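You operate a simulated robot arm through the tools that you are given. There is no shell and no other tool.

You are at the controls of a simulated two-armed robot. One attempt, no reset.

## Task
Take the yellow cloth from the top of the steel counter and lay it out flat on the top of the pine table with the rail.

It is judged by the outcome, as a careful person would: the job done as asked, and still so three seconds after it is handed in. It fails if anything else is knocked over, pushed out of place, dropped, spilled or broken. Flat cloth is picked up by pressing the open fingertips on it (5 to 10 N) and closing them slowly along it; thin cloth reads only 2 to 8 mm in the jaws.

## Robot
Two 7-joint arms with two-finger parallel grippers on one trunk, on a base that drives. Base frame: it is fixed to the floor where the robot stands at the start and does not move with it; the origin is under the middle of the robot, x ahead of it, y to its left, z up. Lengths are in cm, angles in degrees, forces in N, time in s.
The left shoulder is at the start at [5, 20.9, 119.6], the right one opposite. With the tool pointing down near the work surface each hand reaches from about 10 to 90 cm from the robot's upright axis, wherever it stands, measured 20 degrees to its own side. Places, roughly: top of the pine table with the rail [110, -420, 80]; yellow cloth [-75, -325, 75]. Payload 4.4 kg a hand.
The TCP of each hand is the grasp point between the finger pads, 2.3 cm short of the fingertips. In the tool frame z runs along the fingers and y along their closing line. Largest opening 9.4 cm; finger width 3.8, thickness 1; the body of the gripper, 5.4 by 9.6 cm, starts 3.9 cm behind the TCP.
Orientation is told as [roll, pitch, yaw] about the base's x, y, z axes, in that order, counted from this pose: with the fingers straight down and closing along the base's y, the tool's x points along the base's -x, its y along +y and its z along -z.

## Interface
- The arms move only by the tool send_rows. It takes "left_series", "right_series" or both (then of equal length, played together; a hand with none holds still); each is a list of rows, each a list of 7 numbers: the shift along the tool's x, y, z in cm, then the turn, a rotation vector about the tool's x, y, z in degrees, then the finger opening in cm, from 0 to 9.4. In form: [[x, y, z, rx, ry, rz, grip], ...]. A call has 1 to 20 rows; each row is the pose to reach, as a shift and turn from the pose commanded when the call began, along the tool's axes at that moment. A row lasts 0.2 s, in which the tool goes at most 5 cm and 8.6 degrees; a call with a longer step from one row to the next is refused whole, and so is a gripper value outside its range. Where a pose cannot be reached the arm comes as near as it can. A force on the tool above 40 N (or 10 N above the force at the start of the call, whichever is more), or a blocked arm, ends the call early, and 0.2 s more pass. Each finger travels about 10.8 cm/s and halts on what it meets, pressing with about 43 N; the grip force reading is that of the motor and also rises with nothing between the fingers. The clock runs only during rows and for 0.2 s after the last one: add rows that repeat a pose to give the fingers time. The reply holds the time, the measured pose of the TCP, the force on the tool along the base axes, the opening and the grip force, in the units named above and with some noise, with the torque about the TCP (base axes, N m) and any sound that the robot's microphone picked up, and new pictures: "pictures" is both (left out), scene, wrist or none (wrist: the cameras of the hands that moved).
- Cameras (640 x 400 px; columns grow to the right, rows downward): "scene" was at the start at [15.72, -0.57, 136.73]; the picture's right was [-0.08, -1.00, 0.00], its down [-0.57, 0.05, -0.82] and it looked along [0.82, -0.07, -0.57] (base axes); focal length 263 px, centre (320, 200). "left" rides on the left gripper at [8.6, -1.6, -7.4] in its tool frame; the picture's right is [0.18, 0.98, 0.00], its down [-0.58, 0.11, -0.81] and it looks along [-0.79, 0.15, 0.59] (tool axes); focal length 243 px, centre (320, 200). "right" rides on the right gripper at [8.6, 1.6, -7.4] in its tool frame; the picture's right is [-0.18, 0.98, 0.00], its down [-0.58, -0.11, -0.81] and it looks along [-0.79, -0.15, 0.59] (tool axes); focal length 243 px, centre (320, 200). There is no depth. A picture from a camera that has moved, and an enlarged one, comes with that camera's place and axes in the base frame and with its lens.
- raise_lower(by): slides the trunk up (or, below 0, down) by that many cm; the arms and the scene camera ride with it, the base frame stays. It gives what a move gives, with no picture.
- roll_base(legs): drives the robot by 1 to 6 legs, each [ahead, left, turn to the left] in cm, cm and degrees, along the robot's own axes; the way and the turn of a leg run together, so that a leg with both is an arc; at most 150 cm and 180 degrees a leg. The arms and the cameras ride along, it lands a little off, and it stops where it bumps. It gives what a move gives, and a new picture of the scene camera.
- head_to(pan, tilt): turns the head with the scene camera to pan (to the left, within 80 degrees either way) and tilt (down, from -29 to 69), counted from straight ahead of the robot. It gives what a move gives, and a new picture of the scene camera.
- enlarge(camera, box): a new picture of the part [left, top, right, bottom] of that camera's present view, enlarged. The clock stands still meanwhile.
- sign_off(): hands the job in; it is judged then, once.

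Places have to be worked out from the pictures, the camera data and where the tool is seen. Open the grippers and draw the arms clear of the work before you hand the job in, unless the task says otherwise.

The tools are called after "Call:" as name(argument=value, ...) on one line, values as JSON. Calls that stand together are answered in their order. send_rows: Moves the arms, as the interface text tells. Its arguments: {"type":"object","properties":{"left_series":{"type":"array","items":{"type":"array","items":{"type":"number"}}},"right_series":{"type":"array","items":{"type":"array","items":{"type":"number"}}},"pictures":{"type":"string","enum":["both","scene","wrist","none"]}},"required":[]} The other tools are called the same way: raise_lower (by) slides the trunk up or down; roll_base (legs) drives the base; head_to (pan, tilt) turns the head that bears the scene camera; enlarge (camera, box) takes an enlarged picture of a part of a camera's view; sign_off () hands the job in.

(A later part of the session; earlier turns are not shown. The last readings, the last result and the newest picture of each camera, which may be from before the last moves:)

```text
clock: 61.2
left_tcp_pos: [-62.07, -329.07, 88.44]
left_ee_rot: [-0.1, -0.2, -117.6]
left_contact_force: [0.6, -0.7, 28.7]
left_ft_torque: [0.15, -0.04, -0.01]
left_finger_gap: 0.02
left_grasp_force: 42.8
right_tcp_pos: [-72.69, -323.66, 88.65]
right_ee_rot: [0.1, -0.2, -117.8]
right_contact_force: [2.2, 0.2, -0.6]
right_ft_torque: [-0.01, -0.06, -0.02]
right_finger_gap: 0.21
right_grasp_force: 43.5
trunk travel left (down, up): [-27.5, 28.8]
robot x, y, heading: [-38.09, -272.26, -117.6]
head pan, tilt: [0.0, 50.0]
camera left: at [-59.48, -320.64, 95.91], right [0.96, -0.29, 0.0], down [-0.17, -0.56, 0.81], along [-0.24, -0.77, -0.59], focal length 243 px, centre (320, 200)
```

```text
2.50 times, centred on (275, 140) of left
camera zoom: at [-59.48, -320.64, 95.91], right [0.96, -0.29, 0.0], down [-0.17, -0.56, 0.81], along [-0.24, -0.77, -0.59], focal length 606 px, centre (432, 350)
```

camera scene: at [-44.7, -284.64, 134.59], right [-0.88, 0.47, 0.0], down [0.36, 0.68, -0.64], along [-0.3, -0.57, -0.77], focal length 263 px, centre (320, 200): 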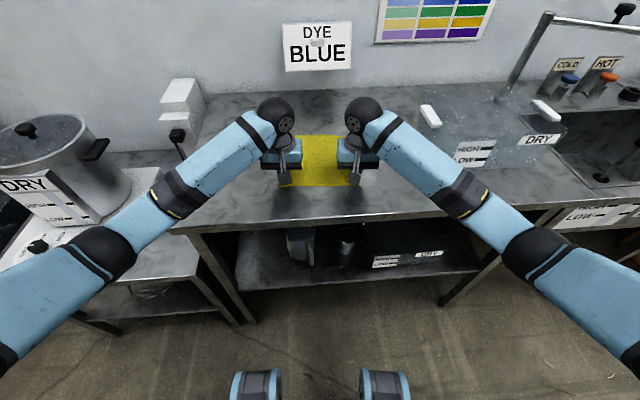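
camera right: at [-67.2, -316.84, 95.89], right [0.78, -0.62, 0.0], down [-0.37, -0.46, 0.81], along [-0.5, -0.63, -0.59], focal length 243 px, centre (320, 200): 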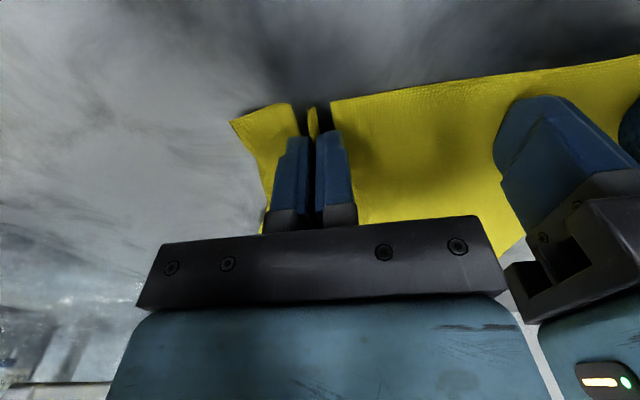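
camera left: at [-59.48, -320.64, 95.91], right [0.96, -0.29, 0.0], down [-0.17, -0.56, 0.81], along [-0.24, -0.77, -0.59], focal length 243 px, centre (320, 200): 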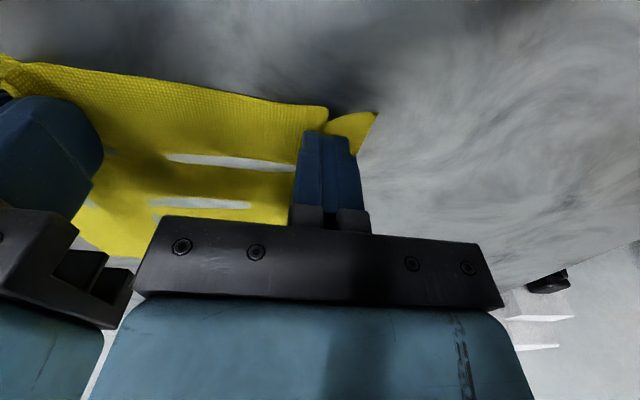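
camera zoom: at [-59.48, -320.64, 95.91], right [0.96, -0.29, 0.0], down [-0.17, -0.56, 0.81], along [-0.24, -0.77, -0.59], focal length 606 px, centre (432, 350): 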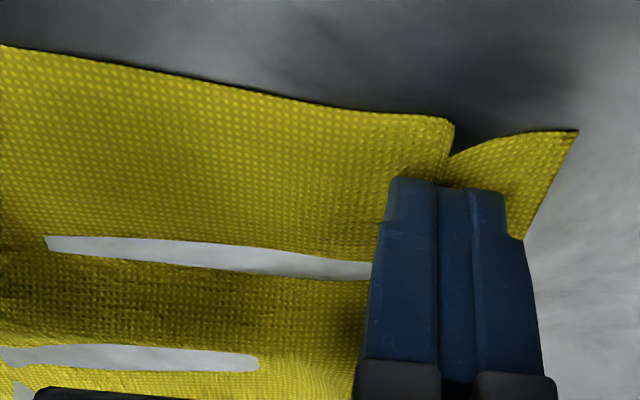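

The fold may be caught just at the tips. I lift both hands 1.5 cm to see whether it holds.

Call:
send_rows(left_series=[[0, 0, -0.4, 0, 0, 0, 0], [0, 0, -0.8, 0, 0, 0, 0], [0, 0, -1.2, 0, 0, 0, 0], [0, 0, -1.6, 0, 0, 0, 0]], right_series=[[0, 0, -0.4, 0, 0, 0, 0], [0, 0, -0.8, 0, 0, 0, 0], [0, 0, -1.2, 0, 0, 0, 0], [0, 0, -1.6, 0, 0, 0, 0]], pictures="wrist")

```text
clock: 62.2
left_tcp_pos: [-62.04, -329.2, 89.83]
left_ee_rot: [0.1, 0.0, -117.9]
left_contact_force: [0.0, 0.6, 0.3]
left_ft_torque: [0.01, 0.03, -0.02]
left_finger_gap: 0.0
left_grasp_force: 42.2
right_tcp_pos: [-72.71, -323.63, 89.96]
right_ee_rot: [0.0, 0.0, -117.8]
right_contact_force: [-0.3, -0.7, -0.2]
right_ft_torque: [-0.02, 0.01, 0.03]
right_finger_gap: 0.19
right_grasp_force: 43.1
trunk travel left (down, up): [-27.5, 28.8]
robot x, y, heading: [-38.23, -271.98, -118.0]
head pan, tilt: [0.0, 50.0]
camera right: at [-67.22, -316.92, 97.47], right [0.78, -0.62, 0.0], down [-0.37, -0.46, 0.81], along [-0.5, -0.63, -0.59], focal length 243 px, centre (320, 200)
camera left: at [-59.58, -320.8, 97.31], right [0.96, -0.3, 0.0], down [-0.18, -0.57, 0.81], along [-0.24, -0.77, -0.59], focal length 243 px, centre (320, 200)
```

right: 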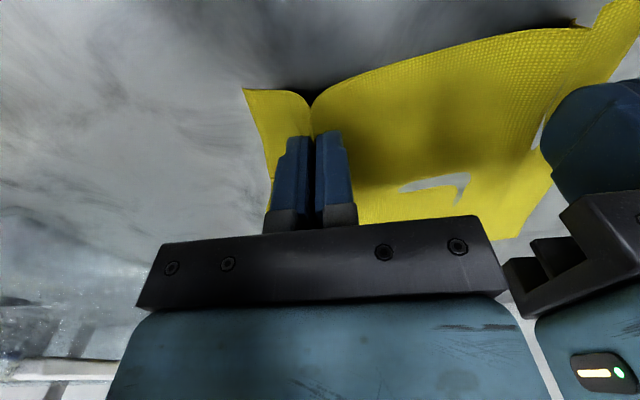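
left: 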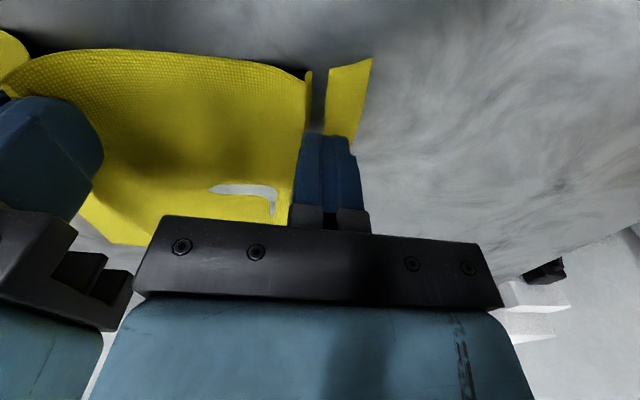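

Right holds firmly (1.9 mm). Left is unclear, so I enlarge it.

Call:
enlarge(camera="left", box=[150, 30, 400, 190])

Call:
enlarge(camera="scene", box=[240, 110, 400, 210])

```text
2.50 times, centred on (275, 110) of left
camera zoom: at [-59.58, -320.8, 97.31], right [0.96, -0.3, 0.0], down [-0.18, -0.57, 0.81], along [-0.24, -0.77, -0.59], focal length 606 px, centre (432, 425)
```

zoom: 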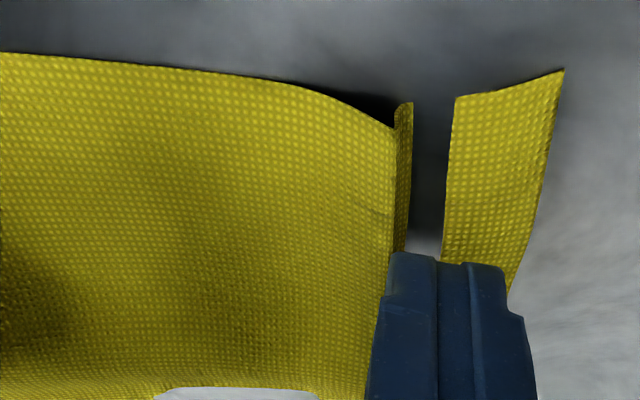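

```text
4.00 times, centred on (320, 160) of scene
camera zoom: at [-44.76, -284.74, 134.57], right [-0.88, 0.47, 0.0], down [0.36, 0.68, -0.64], along [-0.3, -0.57, -0.77], focal length 1051 px, centre (320, 360)
```

zoom: 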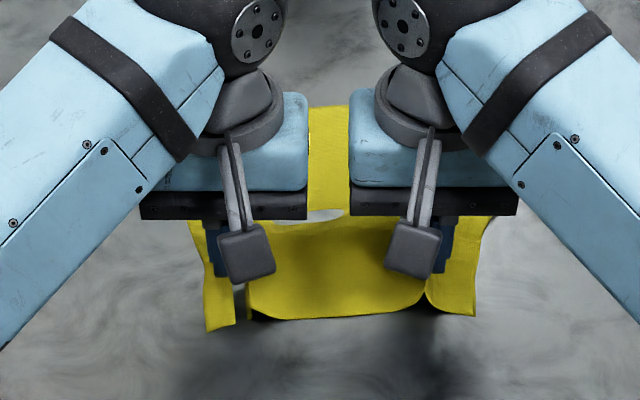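

The near edge appears raised at both hands. I lift further to confirm both are carrying it.

Call:
send_rows(left_series=[[0, 0, -1, 0, 0, 0, 0], [0, 0, -2, 0, 0, 0, 0], [0, 0, -3, 0, 0, 0, 0], [0, 0, -4, 0, 0, 0, 0]], right_series=[[0, 0, -1, 0, 0, 0, 0], [0, 0, -2, 0, 0, 0, 0], [0, 0, -3, 0, 0, 0, 0], [0, 0, -4, 0, 0, 0, 0]])

Call:
enlarge(camera="scene", box=[240, 110, 400, 210])

```text
clock: 63.2
left_tcp_pos: [-62.07, -329.18, 93.85]
left_ee_rot: [0.0, 0.0, -117.8]
left_contact_force: [-0.5, 1.0, -0.6]
left_ft_torque: [-0.04, 0.02, -0.04]
left_finger_gap: 0.0
left_grasp_force: 42.3
right_tcp_pos: [-72.79, -323.76, 94.01]
right_ee_rot: [0.0, 0.0, -117.7]
right_contact_force: [0.6, -0.4, 0.4]
right_ft_torque: [0.01, -0.02, 0.0]
right_finger_gap: 0.2
right_grasp_force: 43.1
trunk travel left (down, up): [-27.5, 28.8]
robot x, y, heading: [-38.2, -272.53, -117.6]
head pan, tilt: [0.0, 50.0]
camera scene: at [-44.77, -284.73, 134.57], right [-0.88, 0.47, 0.0], down [0.36, 0.68, -0.64], along [-0.3, -0.57, -0.77], focal length 263 px, centre (320, 200)
camera right: at [-67.25, -316.93, 101.49], right [0.78, -0.62, 0.0], down [-0.37, -0.46, 0.81], along [-0.5, -0.63, -0.59], focal length 243 px, centre (320, 200)
camera left: at [-59.61, -320.75, 101.37], right [0.96, -0.29, 0.0], down [-0.17, -0.56, 0.81], along [-0.24, -0.77, -0.59], focal length 243 px, centre (320, 200)
```

scene: 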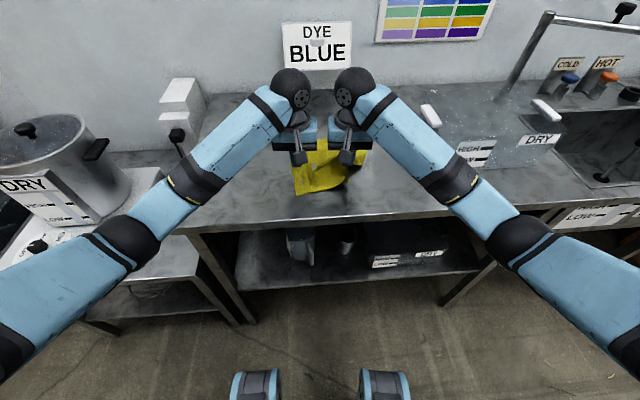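
right: 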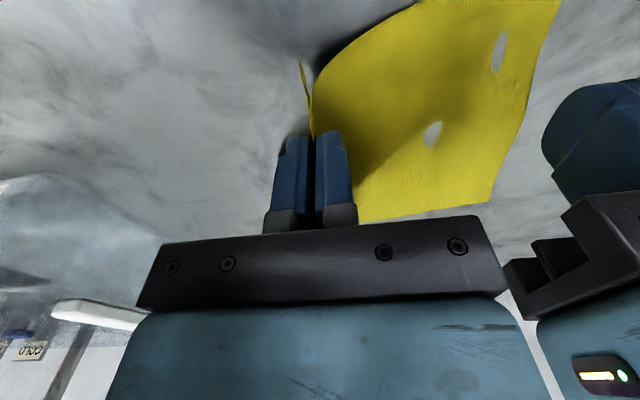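
left: 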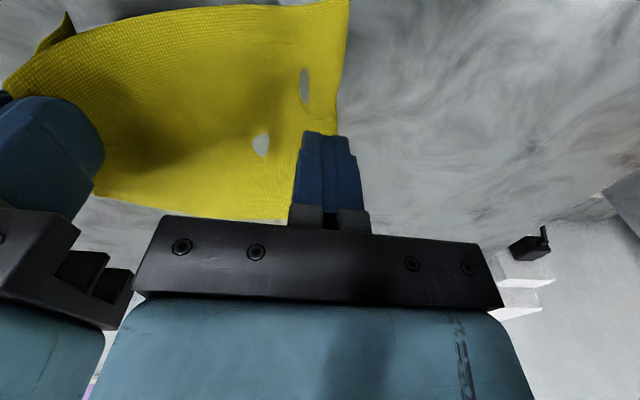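

```text
4.00 times, centred on (320, 160) of scene
camera zoom: at [-44.77, -284.73, 134.57], right [-0.88, 0.47, 0.0], down [0.36, 0.68, -0.64], along [-0.3, -0.57, -0.77], focal length 1051 px, centre (320, 360)
```

zoom: 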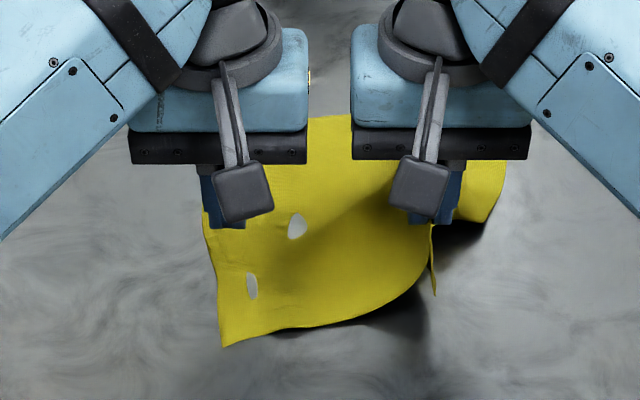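

Left slipped off; right holds well. I lower the right back to the counter, keep the left raised and opened, and see how the cloth settles.

Call:
send_rows(left_series=[[0, 1, 0, 0, 0, 0, 1], [0, 1.5, -1, 0, 0, 0, 3], [0, 1.5, -1, 0, 0, 0, 4.6], [0, 1.5, -1, 0, 0, 0, 4.6], [0, 1.5, -1, 0, 0, 0, 4.6]], right_series=[[0, -0.5, 1.2, 0, 0, 0, 0], [0, -1, 2.4, 0, 0, 0, 0], [0, -1, 3.6, 0, 0, 0, 0], [0, -1, 5.2, 0, 0, 0, 0], [0, -1, 5.2, 0, 0, 0, 0]])

```text
clock: 64.4
left_tcp_pos: [-60.7, -329.85, 95.09]
left_ee_rot: [0.0, -0.1, -117.8]
left_contact_force: [0.3, -0.9, 0.2]
left_ft_torque: [-0.02, 0.04, -0.01]
left_finger_gap: 4.63
left_grasp_force: 0.1
right_tcp_pos: [-73.48, -323.33, 89.03]
right_ee_rot: [0.1, -0.1, -117.7]
right_contact_force: [-0.2, 1.1, 14.0]
right_ft_torque: [0.33, -0.18, 0.01]
right_finger_gap: 0.19
right_grasp_force: 42.8
trunk travel left (down, up): [-27.5, 28.8]
robot x, y, heading: [-38.13, -272.06, -117.7]
head pan, tilt: [0.0, 50.0]
camera scene: at [-44.69, -284.63, 134.61], right [-0.88, 0.47, 0.0], down [0.36, 0.68, -0.64], along [-0.3, -0.57, -0.77], focal length 263 px, centre (320, 200)
camera right: at [-68.03, -316.46, 96.51], right [0.78, -0.62, 0.0], down [-0.37, -0.46, 0.81], along [-0.5, -0.63, -0.59], focal length 243 px, centre (320, 200)
camera left: at [-58.22, -321.41, 102.39], right [0.96, -0.3, 0.0], down [-0.17, -0.56, 0.81], along [-0.24, -0.77, -0.59], focal length 243 px, centre (320, 200)
```

scene: 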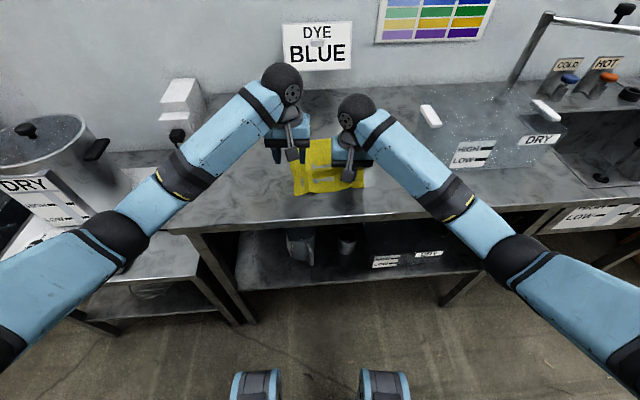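
right: 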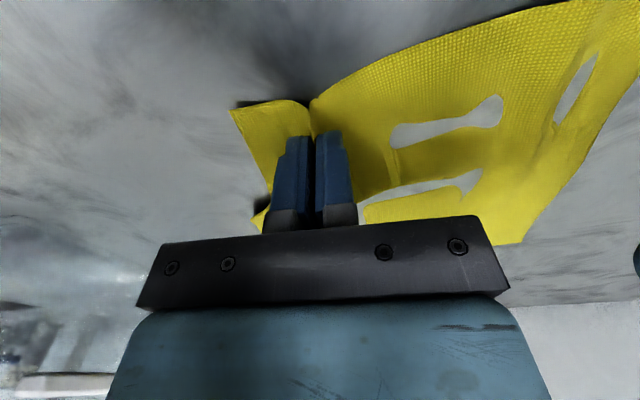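
left: 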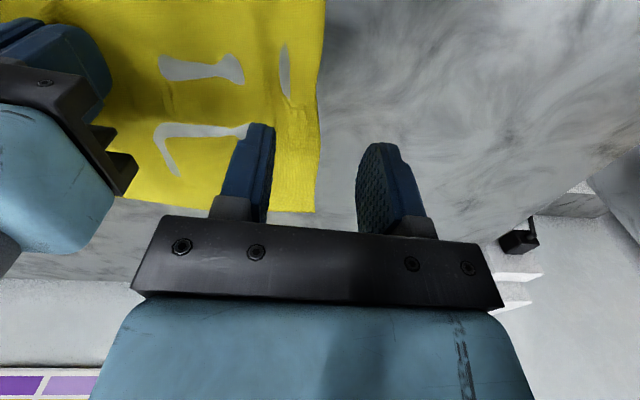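

Wrinkles now lie between the right hand and the left edge. I raise the right by 0.8 cm and draw it 4 cm to the right to pull them out, keeping the left hand clear.

Call:
send_rows(right_series=[[0, 0, -0.8, 0, 0, 0, 0], [0, -0.8, -0.8, 0, 0, 0, 0], [0, -1.6, -0.8, 0, 0, 0, 0], [0, -2.4, -0.8, 0, 0, 0, 0], [0, -3.2, -0.8, 0, 0, 0, 0], [0, -4, -0.8, 0, 0, 0, 0], [0, -4.6, -0.8, 0, 0, 0, 0], [0, -4.6, -0.8, 0, 0, 0, 0]], left_series=[[0, 0, 0, 0, 0, 0, 4.6], [0, 0, 0, 0, 0, 0, 4.6], [0, 0, 0, 0, 0, 0, 4.6], [0, 0, -1, 0, 0, 0, 4.6], [0, 0, -2, 0, 0, 0, 4.6], [2, 0, -2, 0, 0, 0, 4.6], [4, 0, -2, 0, 0, 0, 4.6], [5, 0, -2, 0, 0, 0, 4.6]])

```text
clock: 66.2
left_tcp_pos: [-58.59, -325.4, 96.86]
left_ee_rot: [-0.1, 0.0, -117.8]
left_contact_force: [-0.1, -0.1, -1.0]
left_ft_torque: [0.0, -0.02, 0.03]
left_finger_gap: 4.58
left_grasp_force: 0.0
right_tcp_pos: [-77.74, -321.09, 89.68]
right_ee_rot: [-0.1, 0.0, -117.7]
right_contact_force: [-0.3, 0.4, -0.4]
right_ft_torque: [0.01, 0.04, -0.03]
right_finger_gap: 0.2
right_grasp_force: 43.1
trunk travel left (down, up): [-27.5, 28.8]
robot x, y, heading: [-38.47, -271.73, -117.8]
head pan, tilt: [0.0, 50.0]
camera scene: at [-44.75, -284.74, 134.57], right [-0.88, 0.47, 0.0], down [0.36, 0.68, -0.64], along [-0.3, -0.57, -0.77], focal length 263 px, centre (320, 200)
camera right: at [-72.18, -314.29, 97.1], right [0.78, -0.62, 0.0], down [-0.37, -0.46, 0.81], along [-0.5, -0.63, -0.59], focal length 243 px, centre (320, 200)
camera left: at [-56.05, -317.05, 104.42], right [0.96, -0.29, 0.0], down [-0.17, -0.57, 0.81], along [-0.24, -0.77, -0.59], focal length 243 px, centre (320, 200)
```

scene: 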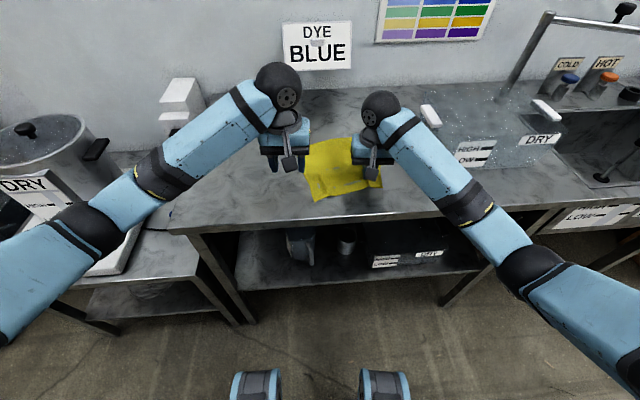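
right: 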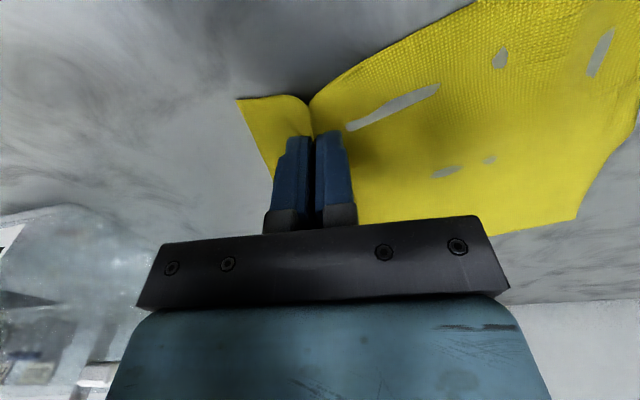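
left: 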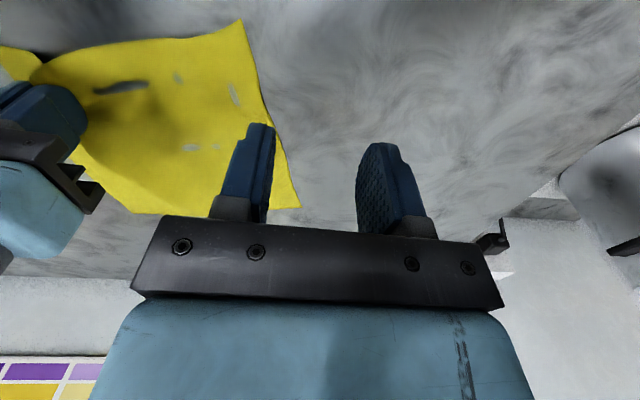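

The cloth followed the right hand and now lies turned about 17°, with corner D at [-62.5,-321]. I turn the left hand 28° so its fingers straddle the corner's diagonal and hover it above a point 4.2 cm inside D.

Call:
send_rows(left_series=[[0, 0, 0, 0, 0, 7.1, 4.2], [0, -2, 0, 0, 0, 14.2, 4.2], [-0.8, -4.5, 0, 0, 0, 21.3, 4.2], [-1.6, -6.5, 0, 0, 0, 28.3, 4.2], [-1.6, -7.6, 1.5, 0, 0, 28.3, 4.2], [-1.6, -7.6, 3, 0, 0, 28.3, 4.2], [-1.6, -7.6, 3, 0, 0, 28.3, 4.2]], pictures="both")

```text
clock: 67.8
left_tcp_pos: [-66.07, -323.38, 93.91]
left_ee_rot: [0.0, 0.0, -146.1]
left_contact_force: [0.1, 0.8, 0.6]
left_ft_torque: [0.0, 0.06, -0.02]
left_finger_gap: 4.21
left_grasp_force: 0.1
right_tcp_pos: [-77.71, -321.17, 89.68]
right_ee_rot: [0.0, 0.0, -117.9]
right_contact_force: [-1.3, -0.4, 0.2]
right_ft_torque: [0.02, 0.04, 0.0]
right_finger_gap: 0.17
right_grasp_force: 42.5
trunk travel left (down, up): [-27.5, 28.8]
robot x, y, heading: [-38.22, -271.9, -117.8]
head pan, tilt: [0.0, 50.0]
camera scene: at [-44.77, -284.73, 134.57], right [-0.88, 0.47, 0.0], down [0.36, 0.68, -0.64], along [-0.3, -0.57, -0.77], focal length 263 px, centre (320, 200)
camera left: at [-59.83, -317.15, 101.35], right [0.7, -0.71, 0.0], down [-0.42, -0.41, 0.81], along [-0.57, -0.57, -0.59], focal length 243 px, centre (320, 200)
```

scene: 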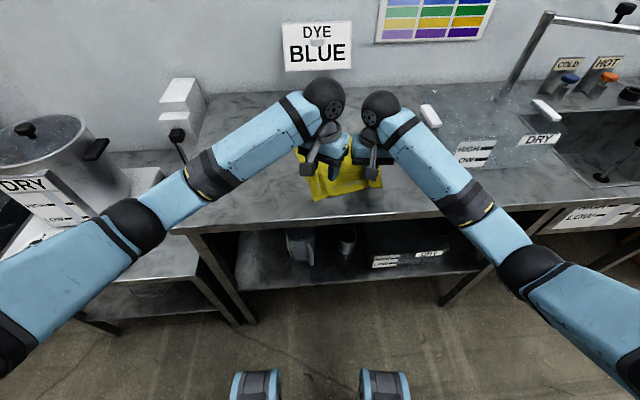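
left: 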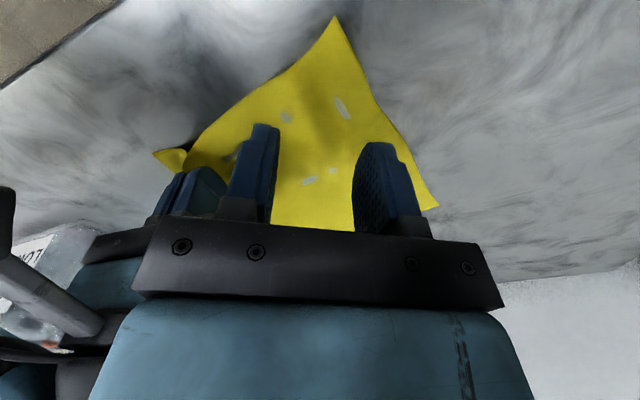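

The corner D now points neatly between the fingers, 4.4 cm ahead of the TCP. I go 0.8 cm deeper and lower to just above contact.

Call:
send_rows(left_series=[[-0.8, 0, 1.5, 0, 0, 0, 4.4], [-0.8, 0, 3, 0, 0, 0, 4.4], [-0.8, 0, 4.3, 0, 0, 0, 4.4], [-0.8, 0, 5, 0, 0, 0, 4.4], [-0.8, 0, 5.3, 0, 0, 0, 4.4], [-0.8, 0, 5.3, 0, 0, 0, 4.4]], pictures="wrist")

```text
clock: 69.2
left_tcp_pos: [-66.56, -323.81, 88.49]
left_ee_rot: [0.0, -0.1, -146.1]
left_contact_force: [0.8, 1.0, -0.4]
left_ft_torque: [-0.01, 0.02, 0.01]
left_finger_gap: 4.39
left_grasp_force: 0.0
right_tcp_pos: [-77.68, -321.21, 89.67]
right_ee_rot: [0.0, 0.1, -117.9]
right_contact_force: [-0.8, 0.2, 0.6]
right_ft_torque: [-0.01, 0.0, -0.04]
right_finger_gap: 0.2
right_grasp_force: 42.8
trunk travel left (down, up): [-27.5, 28.8]
robot x, y, heading: [-38.29, -272.17, -117.8]
head pan, tilt: [0.0, 50.0]
camera left: at [-60.38, -317.63, 96.05], right [0.7, -0.71, 0.0], down [-0.42, -0.41, 0.81], along [-0.57, -0.57, -0.59], focal length 243 px, centre (320, 200)
```

left: 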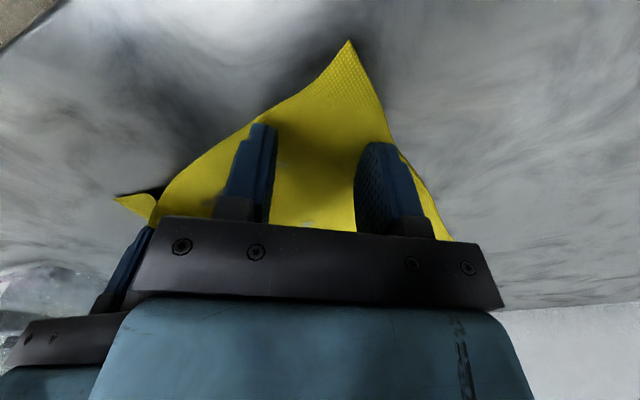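

Not yet in contact (z 88.5). Lowering in small steps to find about 10 N.

Call:
send_rows(left_series=[[0, 0, 0.1, 0, 0, 0, 4.4], [0, 0, 0.2, 0, 0, 0, 4.4], [0, 0, 0.2, 0, 0, 0, 4.4]], pictures="none")

```text
clock: 70.0
left_tcp_pos: [-66.7, -323.74, 88.46]
left_ee_rot: [0.0, -0.2, -146.1]
left_contact_force: [-0.1, -1.1, 7.9]
left_ft_torque: [0.02, -0.03, -0.02]
left_finger_gap: 4.41
left_grasp_force: 0.0
right_tcp_pos: [-77.7, -321.16, 89.76]
right_ee_rot: [0.0, -0.1, -117.8]
right_contact_force: [0.2, 0.0, -0.8]
right_ft_torque: [0.03, 0.01, -0.04]
right_finger_gap: 0.19
right_grasp_force: 43.3
trunk travel left (down, up): [-27.5, 28.8]
robot x, y, heading: [-38.14, -272.02, -117.9]
head pan, tilt: [0.0, 50.0]
```

Contact at 8 N. Closing the left slowly.

Call:
send_rows(left_series=[[0, 0, 0.03, 0, 0, 0, 4.3], [0, 0, 0.03, 0, 0, 0, 4.05], [0, 0, 0.03, 0, 0, 0, 3.8], [0, 0, 0.03, 0, 0, 0, 3.55], [0, 0, 0.03, 0, 0, 0, 3.3], [0, 0, 0.03, 0, 0, 0, 3.05], [0, 0, 0.03, 0, 0, 0, 2.8], [0, 0, 0.03, 0, 0, 0, 2.55], [0, 0, 0.03, 0, 0, 0, 2.3], [0, 0, 0.03, 0, 0, 0, 2.05], [0, 0, 0.03, 0, 0, 0, 1.8], [0, 0, 0.03, 0, 0, 0, 1.55], [0, 0, 0.03, 0, 0, 0, 1.3], [0, 0, 0.03, 0, 0, 0, 1.05], [0, 0, 0.03, 0, 0, 0, 0.8], [0, 0, 0.03, 0, 0, 0, 0.55], [0, 0, 0.03, 0, 0, 0, 0.3], [0, 0, 0.03, 0, 0, 0, 0], [0, 0, 0.03, 0, 0, 0, 0]], pictures="wrist")

Call:
enlarge(camera="left", box=[200, 20, 450, 180])

```text
clock: 74.0
left_tcp_pos: [-66.59, -323.63, 88.47]
left_ee_rot: [0.1, -0.1, -146.1]
left_contact_force: [-4.2, 0.4, 15.7]
left_ft_torque: [0.1, 0.03, 0.04]
left_finger_gap: 0.22
left_grasp_force: 42.9
right_tcp_pos: [-77.59, -321.06, 89.79]
right_ee_rot: [0.0, -0.2, -117.8]
right_contact_force: [4.9, -1.1, -0.5]
right_ft_torque: [-0.04, -0.09, -0.03]
right_finger_gap: 0.2
right_grasp_force: 42.7
trunk travel left (down, up): [-27.5, 28.8]
robot x, y, heading: [-38.06, -271.97, -117.9]
head pan, tilt: [0.0, 50.0]
camera left: at [-60.32, -317.51, 95.89], right [0.7, -0.71, 0.0], down [-0.42, -0.41, 0.81], along [-0.58, -0.57, -0.59], focal length 243 px, centre (320, 200)
```

left: 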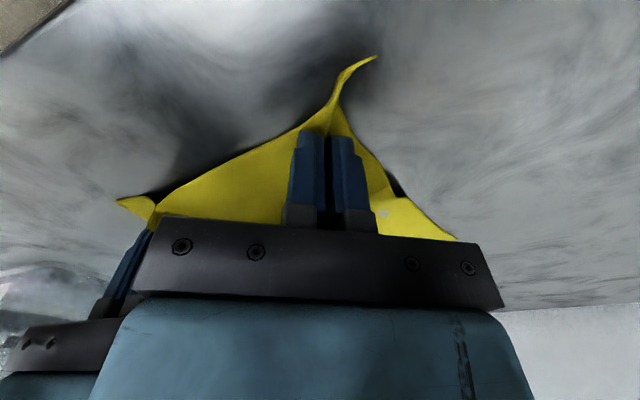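

```text
2.50 times, centred on (325, 100) of left
camera zoom: at [-60.32, -317.51, 95.89], right [0.7, -0.71, 0.0], down [-0.42, -0.41, 0.81], along [-0.58, -0.57, -0.59], focal length 606 px, centre (308, 450)
```

zoom: 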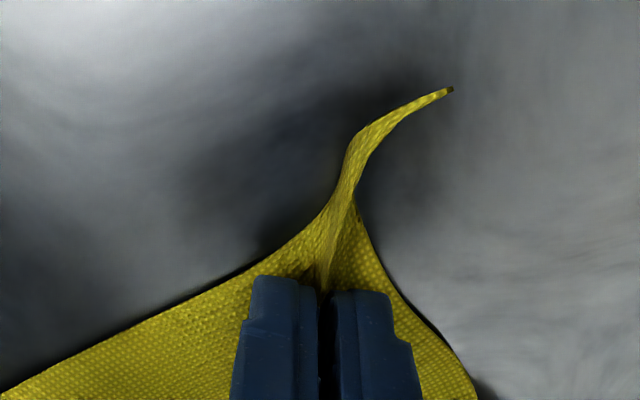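

Both hands hold now (2.2 and 2.0 mm, clear folds). I lift both together slowly, 26 cm.

Call:
send_rows(left_series=[[0, 0, -0.6, 0, 0, 0, 0], [0, 0, -1.4, 0, 0, 0, 0], [0, 0, -2.6, 0, 0, 0, 0], [0, 0, -4, 0, 0, 0, 0], [0, 0, -5.4, 0, 0, 0, 0], [0, 0, -6.8, 0, 0, 0, 0], [0, 0, -8.2, 0, 0, 0, 0], [0, 0, -9.6, 0, 0, 0, 0], [0, 0, -11, 0, 0, 0, 0], [0, 0, -12.4, 0, 0, 0, 0], [0, 0, -13.8, 0, 0, 0, 0], [0, 0, -15.2, 0, 0, 0, 0], [0, 0, -16.6, 0, 0, 0, 0], [0, 0, -18, 0, 0, 0, 0], [0, 0, -19.6, 0, 0, 0, 0], [0, 0, -21.2, 0, 0, 0, 0], [0, 0, -22.8, 0, 0, 0, 0], [0, 0, -24.4, 0, 0, 0, 0], [0, 0, -26, 0, 0, 0, 0]], right_series=[[0, 0, 0, 0, 0, 0, 0], [0, 0, -0.2, 0, 0, 0, 0], [0, 0, -1.4, 0, 0, 0, 0], [0, 0, -2.8, 0, 0, 0, 0], [0, 0, -4.2, 0, 0, 0, 0], [0, 0, -5.6, 0, 0, 0, 0], [0, 0, -7, 0, 0, 0, 0], [0, 0, -8.4, 0, 0, 0, 0], [0, 0, -9.8, 0, 0, 0, 0], [0, 0, -11.2, 0, 0, 0, 0], [0, 0, -12.6, 0, 0, 0, 0], [0, 0, -14, 0, 0, 0, 0], [0, 0, -15.4, 0, 0, 0, 0], [0, 0, -16.8, 0, 0, 0, 0], [0, 0, -18.4, 0, 0, 0, 0], [0, 0, -20, 0, 0, 0, 0], [0, 0, -21.6, 0, 0, 0, 0], [0, 0, -23.2, 0, 0, 0, 0], [0, 0, -24.8, 0, 0, 0, 0]])

```text
clock: 78.0
left_tcp_pos: [-66.52, -323.64, 114.33]
left_ee_rot: [0.0, 0.0, -146.1]
left_contact_force: [-3.5, 1.1, 0.2]
left_ft_torque: [-0.01, 0.08, -0.01]
left_finger_gap: 0.19
left_grasp_force: 43.1
right_tcp_pos: [-77.7, -321.01, 114.33]
right_ee_rot: [-0.1, 0.0, -117.8]
right_contact_force: [2.5, -0.6, 0.2]
right_ft_torque: [0.0, -0.06, 0.01]
right_finger_gap: 0.24
right_grasp_force: 43.4
trunk travel left (down, up): [-27.5, 28.8]
robot x, y, heading: [-38.39, -272.55, -117.9]
head pan, tilt: [0.0, 50.0]
camera scene: at [-44.73, -284.69, 134.57], right [-0.88, 0.47, 0.0], down [0.36, 0.68, -0.64], along [-0.3, -0.57, -0.77], focal length 263 px, centre (320, 200)
camera right: at [-72.24, -314.13, 121.81], right [0.78, -0.62, 0.0], down [-0.37, -0.46, 0.81], along [-0.5, -0.63, -0.59], focal length 243 px, centre (320, 200)
camera left: at [-60.35, -317.52, 121.81], right [0.7, -0.71, 0.0], down [-0.42, -0.41, 0.81], along [-0.57, -0.57, -0.59], focal length 243 px, centre (320, 200)
```

scene: 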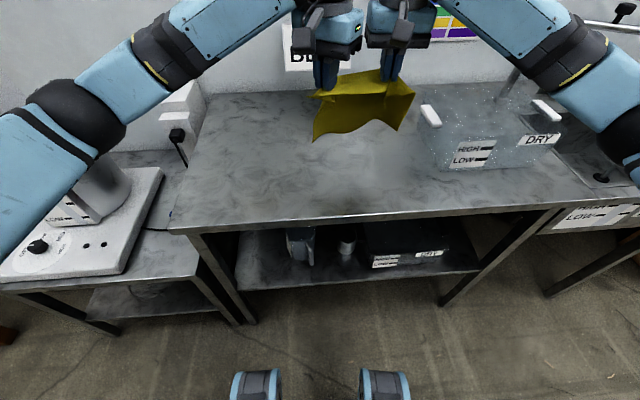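
right: 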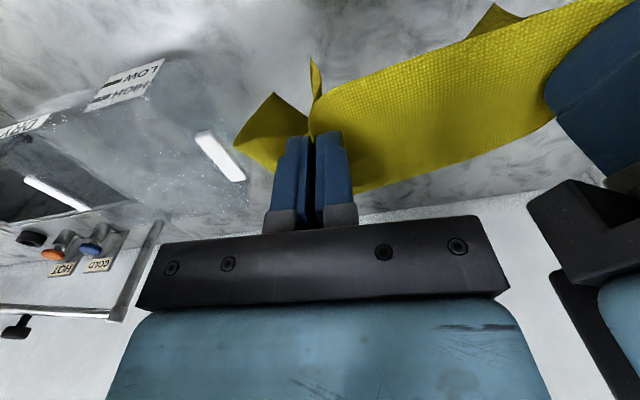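
left: 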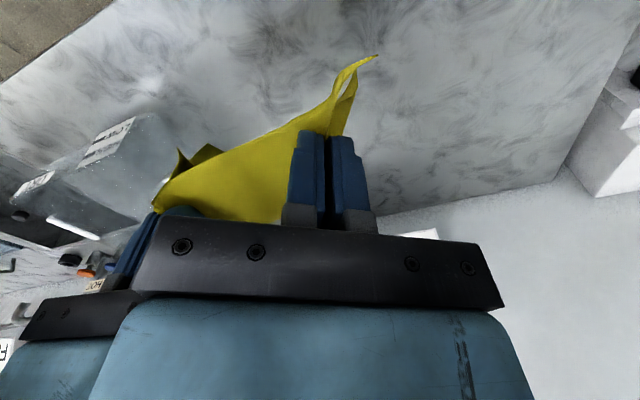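

Both hands carry the cloth clear of the counter. I back straight off, strafe left toward the table, and look at it before approaching.

Call:
roll_base(legs=[[-60, 0, 0], [0, 130, 0]])

Call:
head_to(pan=0, tilt=35)

```text
clock: 92.8
left_tcp_pos: [78.44, -333.17, 114.22]
left_ee_rot: [-0.1, 0.0, -146.4]
left_contact_force: [-2.7, 0.1, -0.3]
left_ft_torque: [0.03, 0.07, 0.04]
left_finger_gap: 0.23
left_grasp_force: 42.8
right_tcp_pos: [67.23, -330.43, 114.34]
right_ee_rot: [0.1, 0.0, -118.1]
right_contact_force: [3.7, 0.0, -0.9]
right_ft_torque: [-0.05, -0.07, 0.02]
right_finger_gap: 0.2
right_grasp_force: 43.0
trunk travel left (down, up): [-27.5, 28.8]
robot x, y, heading: [107.29, -281.91, -118.1]
head pan, tilt: [0.0, 50.0]
camera scene: at [100.52, -294.34, 134.57], right [-0.88, 0.47, 0.0], down [0.36, 0.68, -0.64], along [-0.3, -0.57, -0.77], focal length 263 px, centre (320, 200)
```

scene: 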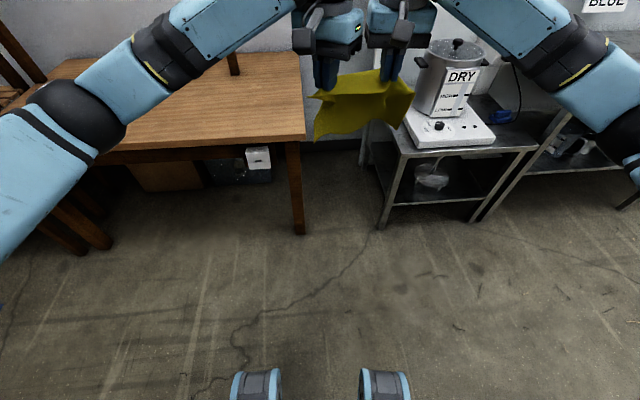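

```text
clock: 93.6
left_tcp_pos: [78.37, -333.13, 114.36]
left_ee_rot: [0.1, 0.0, -146.4]
left_contact_force: [-2.3, 0.1, -0.4]
left_ft_torque: [0.03, 0.06, -0.01]
left_finger_gap: 0.18
left_grasp_force: 42.8
right_tcp_pos: [67.25, -330.33, 114.34]
right_ee_rot: [0.0, 0.0, -118.1]
right_contact_force: [1.8, -0.9, 0.6]
right_ft_torque: [-0.06, -0.1, 0.02]
right_finger_gap: 0.2
right_grasp_force: 43.3
trunk travel left (down, up): [-27.5, 28.8]
robot x, y, heading: [107.17, -281.78, -118.3]
head pan, tilt: [0.0, 35.0]
camera scene: at [100.0, -295.31, 136.74], right [-0.88, 0.47, 0.0], down [0.27, 0.51, -0.82], along [-0.39, -0.72, -0.57], focal length 263 px, centre (320, 200)
```

scene: 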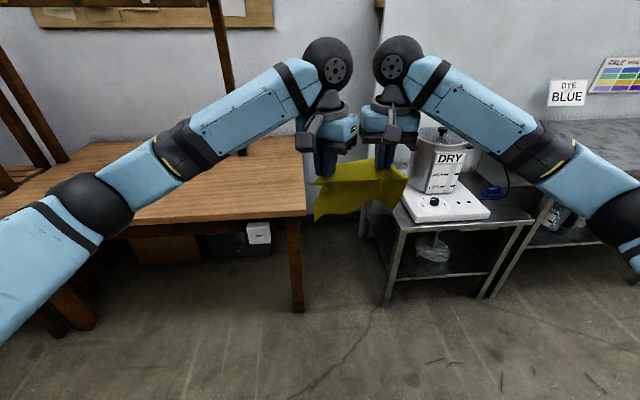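

From three views the table's near-right corner is about [65,-373] with top at z≈71–72. I pan left to see the whole table top and the rail.

Call:
head_to(pan=35, tilt=30)

Call:
enlarge(camera="left", box=[0, 0, 640, 400])

Call:
enlarge(camera="right", box=[0, 0, 640, 400])

```text
clock: 94.6
left_tcp_pos: [78.34, -333.15, 114.25]
left_ee_rot: [0.0, 0.0, -146.4]
left_contact_force: [-3.4, 0.2, 0.1]
left_ft_torque: [0.01, 0.03, -0.01]
left_finger_gap: 0.21
left_grasp_force: 42.7
right_tcp_pos: [67.19, -330.27, 114.4]
right_ee_rot: [0.0, 0.0, -118.1]
right_contact_force: [2.3, -1.3, -0.5]
right_ft_torque: [0.01, -0.09, 0.03]
right_finger_gap: 0.16
right_grasp_force: 43.1
trunk travel left (down, up): [-27.5, 28.8]
robot x, y, heading: [106.89, -281.65, -118.3]
head pan, tilt: [35.0, 30.0]
camera scene: at [105.22, -296.52, 137.52], right [-0.99, -0.12, 0.0], down [-0.06, 0.5, -0.87], along [0.1, -0.86, -0.5], focal length 263 px, centre (320, 200)
```

scene: 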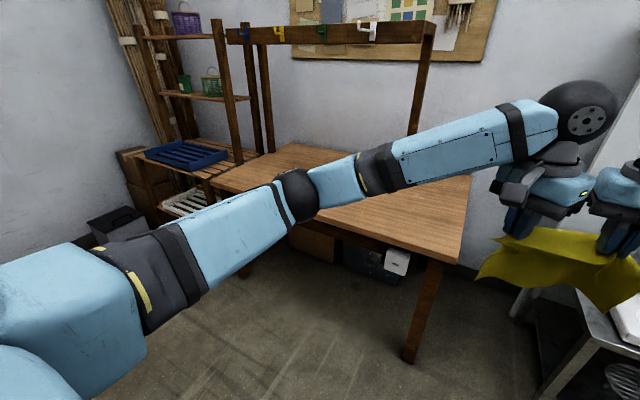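

```text
1.00 times, centred on (320, 200) of left (not enlarged: the box is as wide or as high as the picture)
camera zoom: at [84.71, -327.08, 121.78], right [0.7, -0.72, 0.0], down [-0.42, -0.41, 0.81], along [-0.58, -0.56, -0.59], focal length 243 px, centre (320, 200)
```

zoom: 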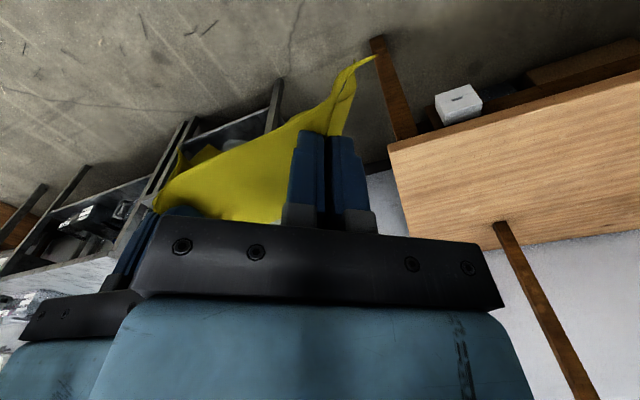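

```text
1.00 times, centred on (320, 200) of right (not enlarged: the box is as wide or as high as the picture)
camera zoom: at [72.83, -323.61, 121.79], right [0.78, -0.63, 0.0], down [-0.37, -0.46, 0.81], along [-0.5, -0.63, -0.59], focal length 243 px, centre (320, 200)
```

zoom: 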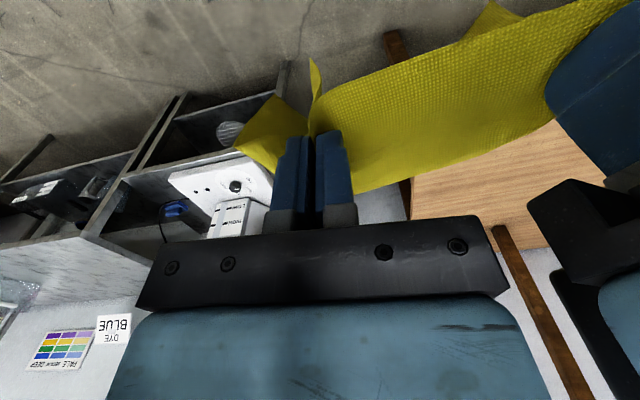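

The table's front edge runs from about [65,-372] to [179,-417] (facing heading −112°), with the rail near its back edge and the front clear. I look closer at how the cloth hangs.

Call:
enlarge(camera="scene", box=[440, 160, 640, 320])

Call:
head_to(pan=0, tilt=50)

Call:
enlarge(camera="scene", box=[260, 30, 460, 160])

```text
2.50 times, centred on (540, 240) of scene
camera zoom: at [105.22, -296.52, 137.52], right [-0.99, -0.12, 0.0], down [-0.06, 0.5, -0.87], along [0.1, -0.86, -0.5], focal length 657 px, centre (-230, 100)
```

zoom: 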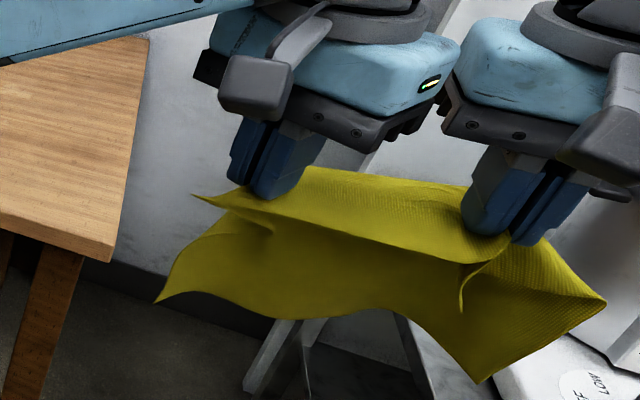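

```text
clock: 95.6
left_tcp_pos: [78.41, -333.1, 114.3]
left_ee_rot: [0.0, 0.0, -146.4]
left_contact_force: [-2.6, -0.2, -0.2]
left_ft_torque: [0.0, 0.04, -0.04]
left_finger_gap: 0.18
left_grasp_force: 43.4
right_tcp_pos: [67.26, -330.39, 114.32]
right_ee_rot: [-0.1, 0.0, -118.1]
right_contact_force: [3.2, -1.1, 0.1]
right_ft_torque: [0.01, -0.1, 0.0]
right_finger_gap: 0.19
right_grasp_force: 43.2
trunk travel left (down, up): [-27.5, 28.8]
robot x, y, heading: [107.32, -281.8, -118.3]
head pan, tilt: [0.0, 50.0]
camera scene: at [100.52, -294.34, 134.57], right [-0.88, 0.47, 0.0], down [0.36, 0.68, -0.64], along [-0.3, -0.57, -0.77], focal length 263 px, centre (320, 200)
```

scene: 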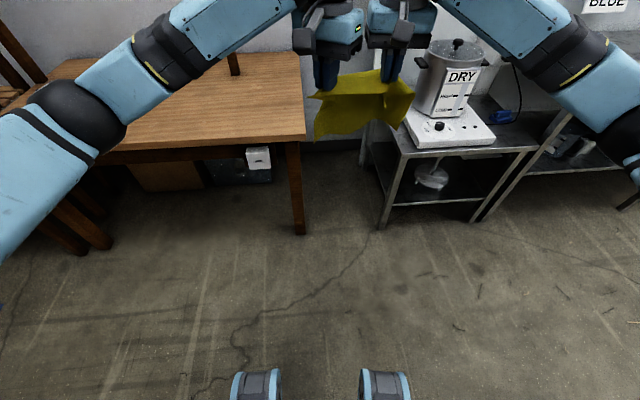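

```text
3.08 times, centred on (360, 95) of scene
camera zoom: at [100.52, -294.34, 134.57], right [-0.88, 0.47, 0.0], down [0.36, 0.68, -0.64], along [-0.3, -0.57, -0.77], focal length 808 px, centre (197, 523)
```

zoom: 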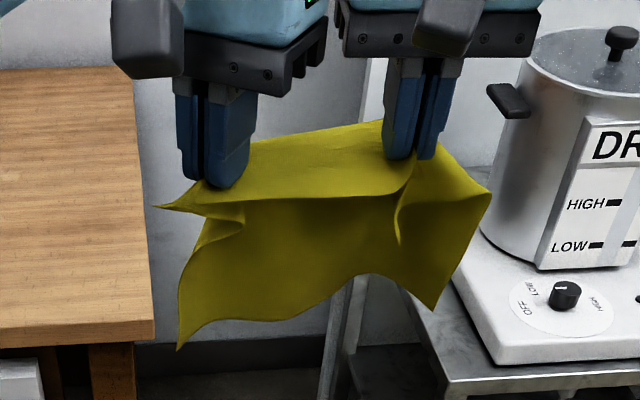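

The cloth is draped well: the near edge lies over the fingers and the far part hangs about 18 cm on the far side. I turn to −112°, strafe left along the table front, and approach to about 44 cm from its edge.

Call:
roll_base(legs=[[0, 0, 6.2], [0, 56, 0], [50, 0, 0]])

```text
clock: 104.1
left_tcp_pos: [117.14, -403.72, 114.24]
left_ee_rot: [0.0, 0.0, -140.2]
left_contact_force: [-3.0, 1.0, 0.5]
left_ft_torque: [0.02, 0.07, -0.04]
left_finger_gap: 0.18
left_grasp_force: 42.9
right_tcp_pos: [105.69, -402.24, 114.41]
right_ee_rot: [-0.1, 0.0, -112.0]
right_contact_force: [2.3, -0.2, -0.5]
right_ft_torque: [0.02, -0.12, 0.0]
right_finger_gap: 0.2
right_grasp_force: 43.0
trunk travel left (down, up): [-27.5, 28.8]
robot x, y, heading: [140.29, -349.34, -111.7]
head pan, tilt: [0.0, 50.0]
camera scene: at [134.9, -362.81, 134.57], right [-0.93, 0.37, 0.0], down [0.29, 0.71, -0.64], along [-0.24, -0.6, -0.77], focal length 263 px, centre (320, 200)
```

scene: 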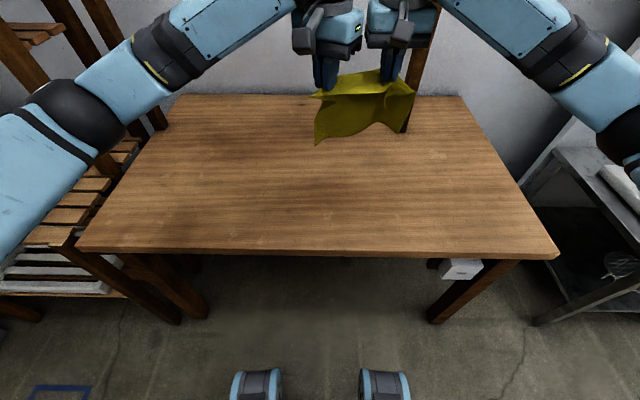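

I'm square to the table; its front edge is 49 cm ahead, the right post foot 53 cm in. I move 5 cm nearer and lower the trunk 12 cm.

Call:
roll_base(legs=[[5, 0, 0]])

Call:
raise_lower(by=-12)

Call:
head_to(pan=0, tilt=40)

```text
clock: 105.1
left_tcp_pos: [115.19, -408.44, 114.42]
left_ee_rot: [0.0, 0.0, -140.1]
left_contact_force: [-3.2, 0.0, 0.6]
left_ft_torque: [0.0, 0.09, -0.04]
left_finger_gap: 0.19
left_grasp_force: 42.7
right_tcp_pos: [103.82, -406.88, 114.27]
right_ee_rot: [-0.1, 0.0, -111.8]
right_contact_force: [3.0, -0.8, -0.7]
right_ft_torque: [0.03, -0.09, -0.04]
right_finger_gap: 0.18
right_grasp_force: 42.7
trunk travel left (down, up): [-27.5, 28.8]
robot x, y, heading: [138.16, -354.26, -112.0]
head pan, tilt: [0.0, 50.0]
camera scene: at [133.03, -367.48, 134.56], right [-0.93, 0.37, 0.0], down [0.29, 0.71, -0.64], along [-0.24, -0.6, -0.77], focal length 263 px, centre (320, 200)
```

scene: 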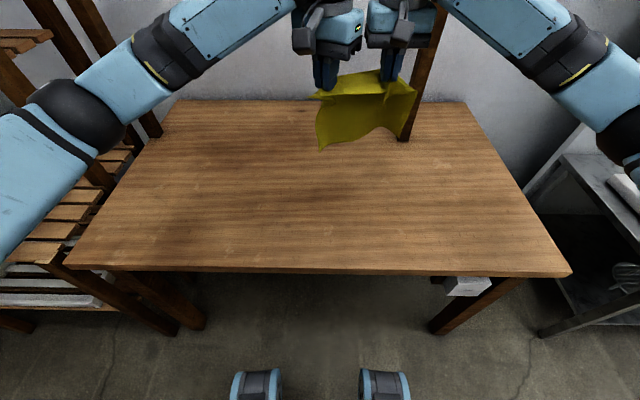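

```text
clock: 106.6
left_tcp_pos: [115.26, -408.4, 102.28]
left_ee_rot: [0.1, 0.0, -140.2]
left_contact_force: [-1.8, -0.3, -0.3]
left_ft_torque: [0.0, 0.06, -0.05]
left_finger_gap: 0.23
left_grasp_force: 43.3
right_tcp_pos: [103.96, -406.77, 102.41]
right_ee_rot: [0.1, 0.0, -111.9]
right_contact_force: [2.9, -1.0, 0.2]
right_ft_torque: [0.02, -0.09, -0.02]
right_finger_gap: 0.2
right_grasp_force: 42.9
trunk travel left (down, up): [-15.5, 40.8]
robot x, y, heading: [137.75, -354.11, -111.8]
head pan, tilt: [0.0, 50.0]
```

```text
clock: 107.3
left_tcp_pos: [115.29, -408.42, 102.1]
left_ee_rot: [0.0, 0.0, -140.1]
left_contact_force: [-2.9, 0.9, 0.6]
left_ft_torque: [0.0, 0.05, -0.07]
left_finger_gap: 0.19
left_grasp_force: 42.8
right_tcp_pos: [103.98, -406.99, 102.46]
right_ee_rot: [0.0, 0.0, -111.9]
right_contact_force: [2.0, -0.4, 0.2]
right_ft_torque: [-0.05, -0.04, 0.01]
right_finger_gap: 0.19
right_grasp_force: 43.6
trunk travel left (down, up): [-15.5, 40.8]
robot x, y, heading: [137.83, -353.86, -111.9]
head pan, tilt: [0.0, 40.0]
camera scene: at [132.77, -368.14, 123.98], right [-0.93, 0.37, 0.0], down [0.24, 0.6, -0.77], along [-0.29, -0.71, -0.64], focal length 263 px, centre (320, 200)
```

scene: 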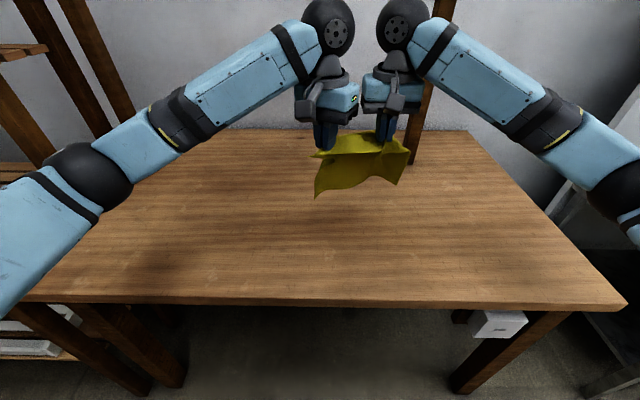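

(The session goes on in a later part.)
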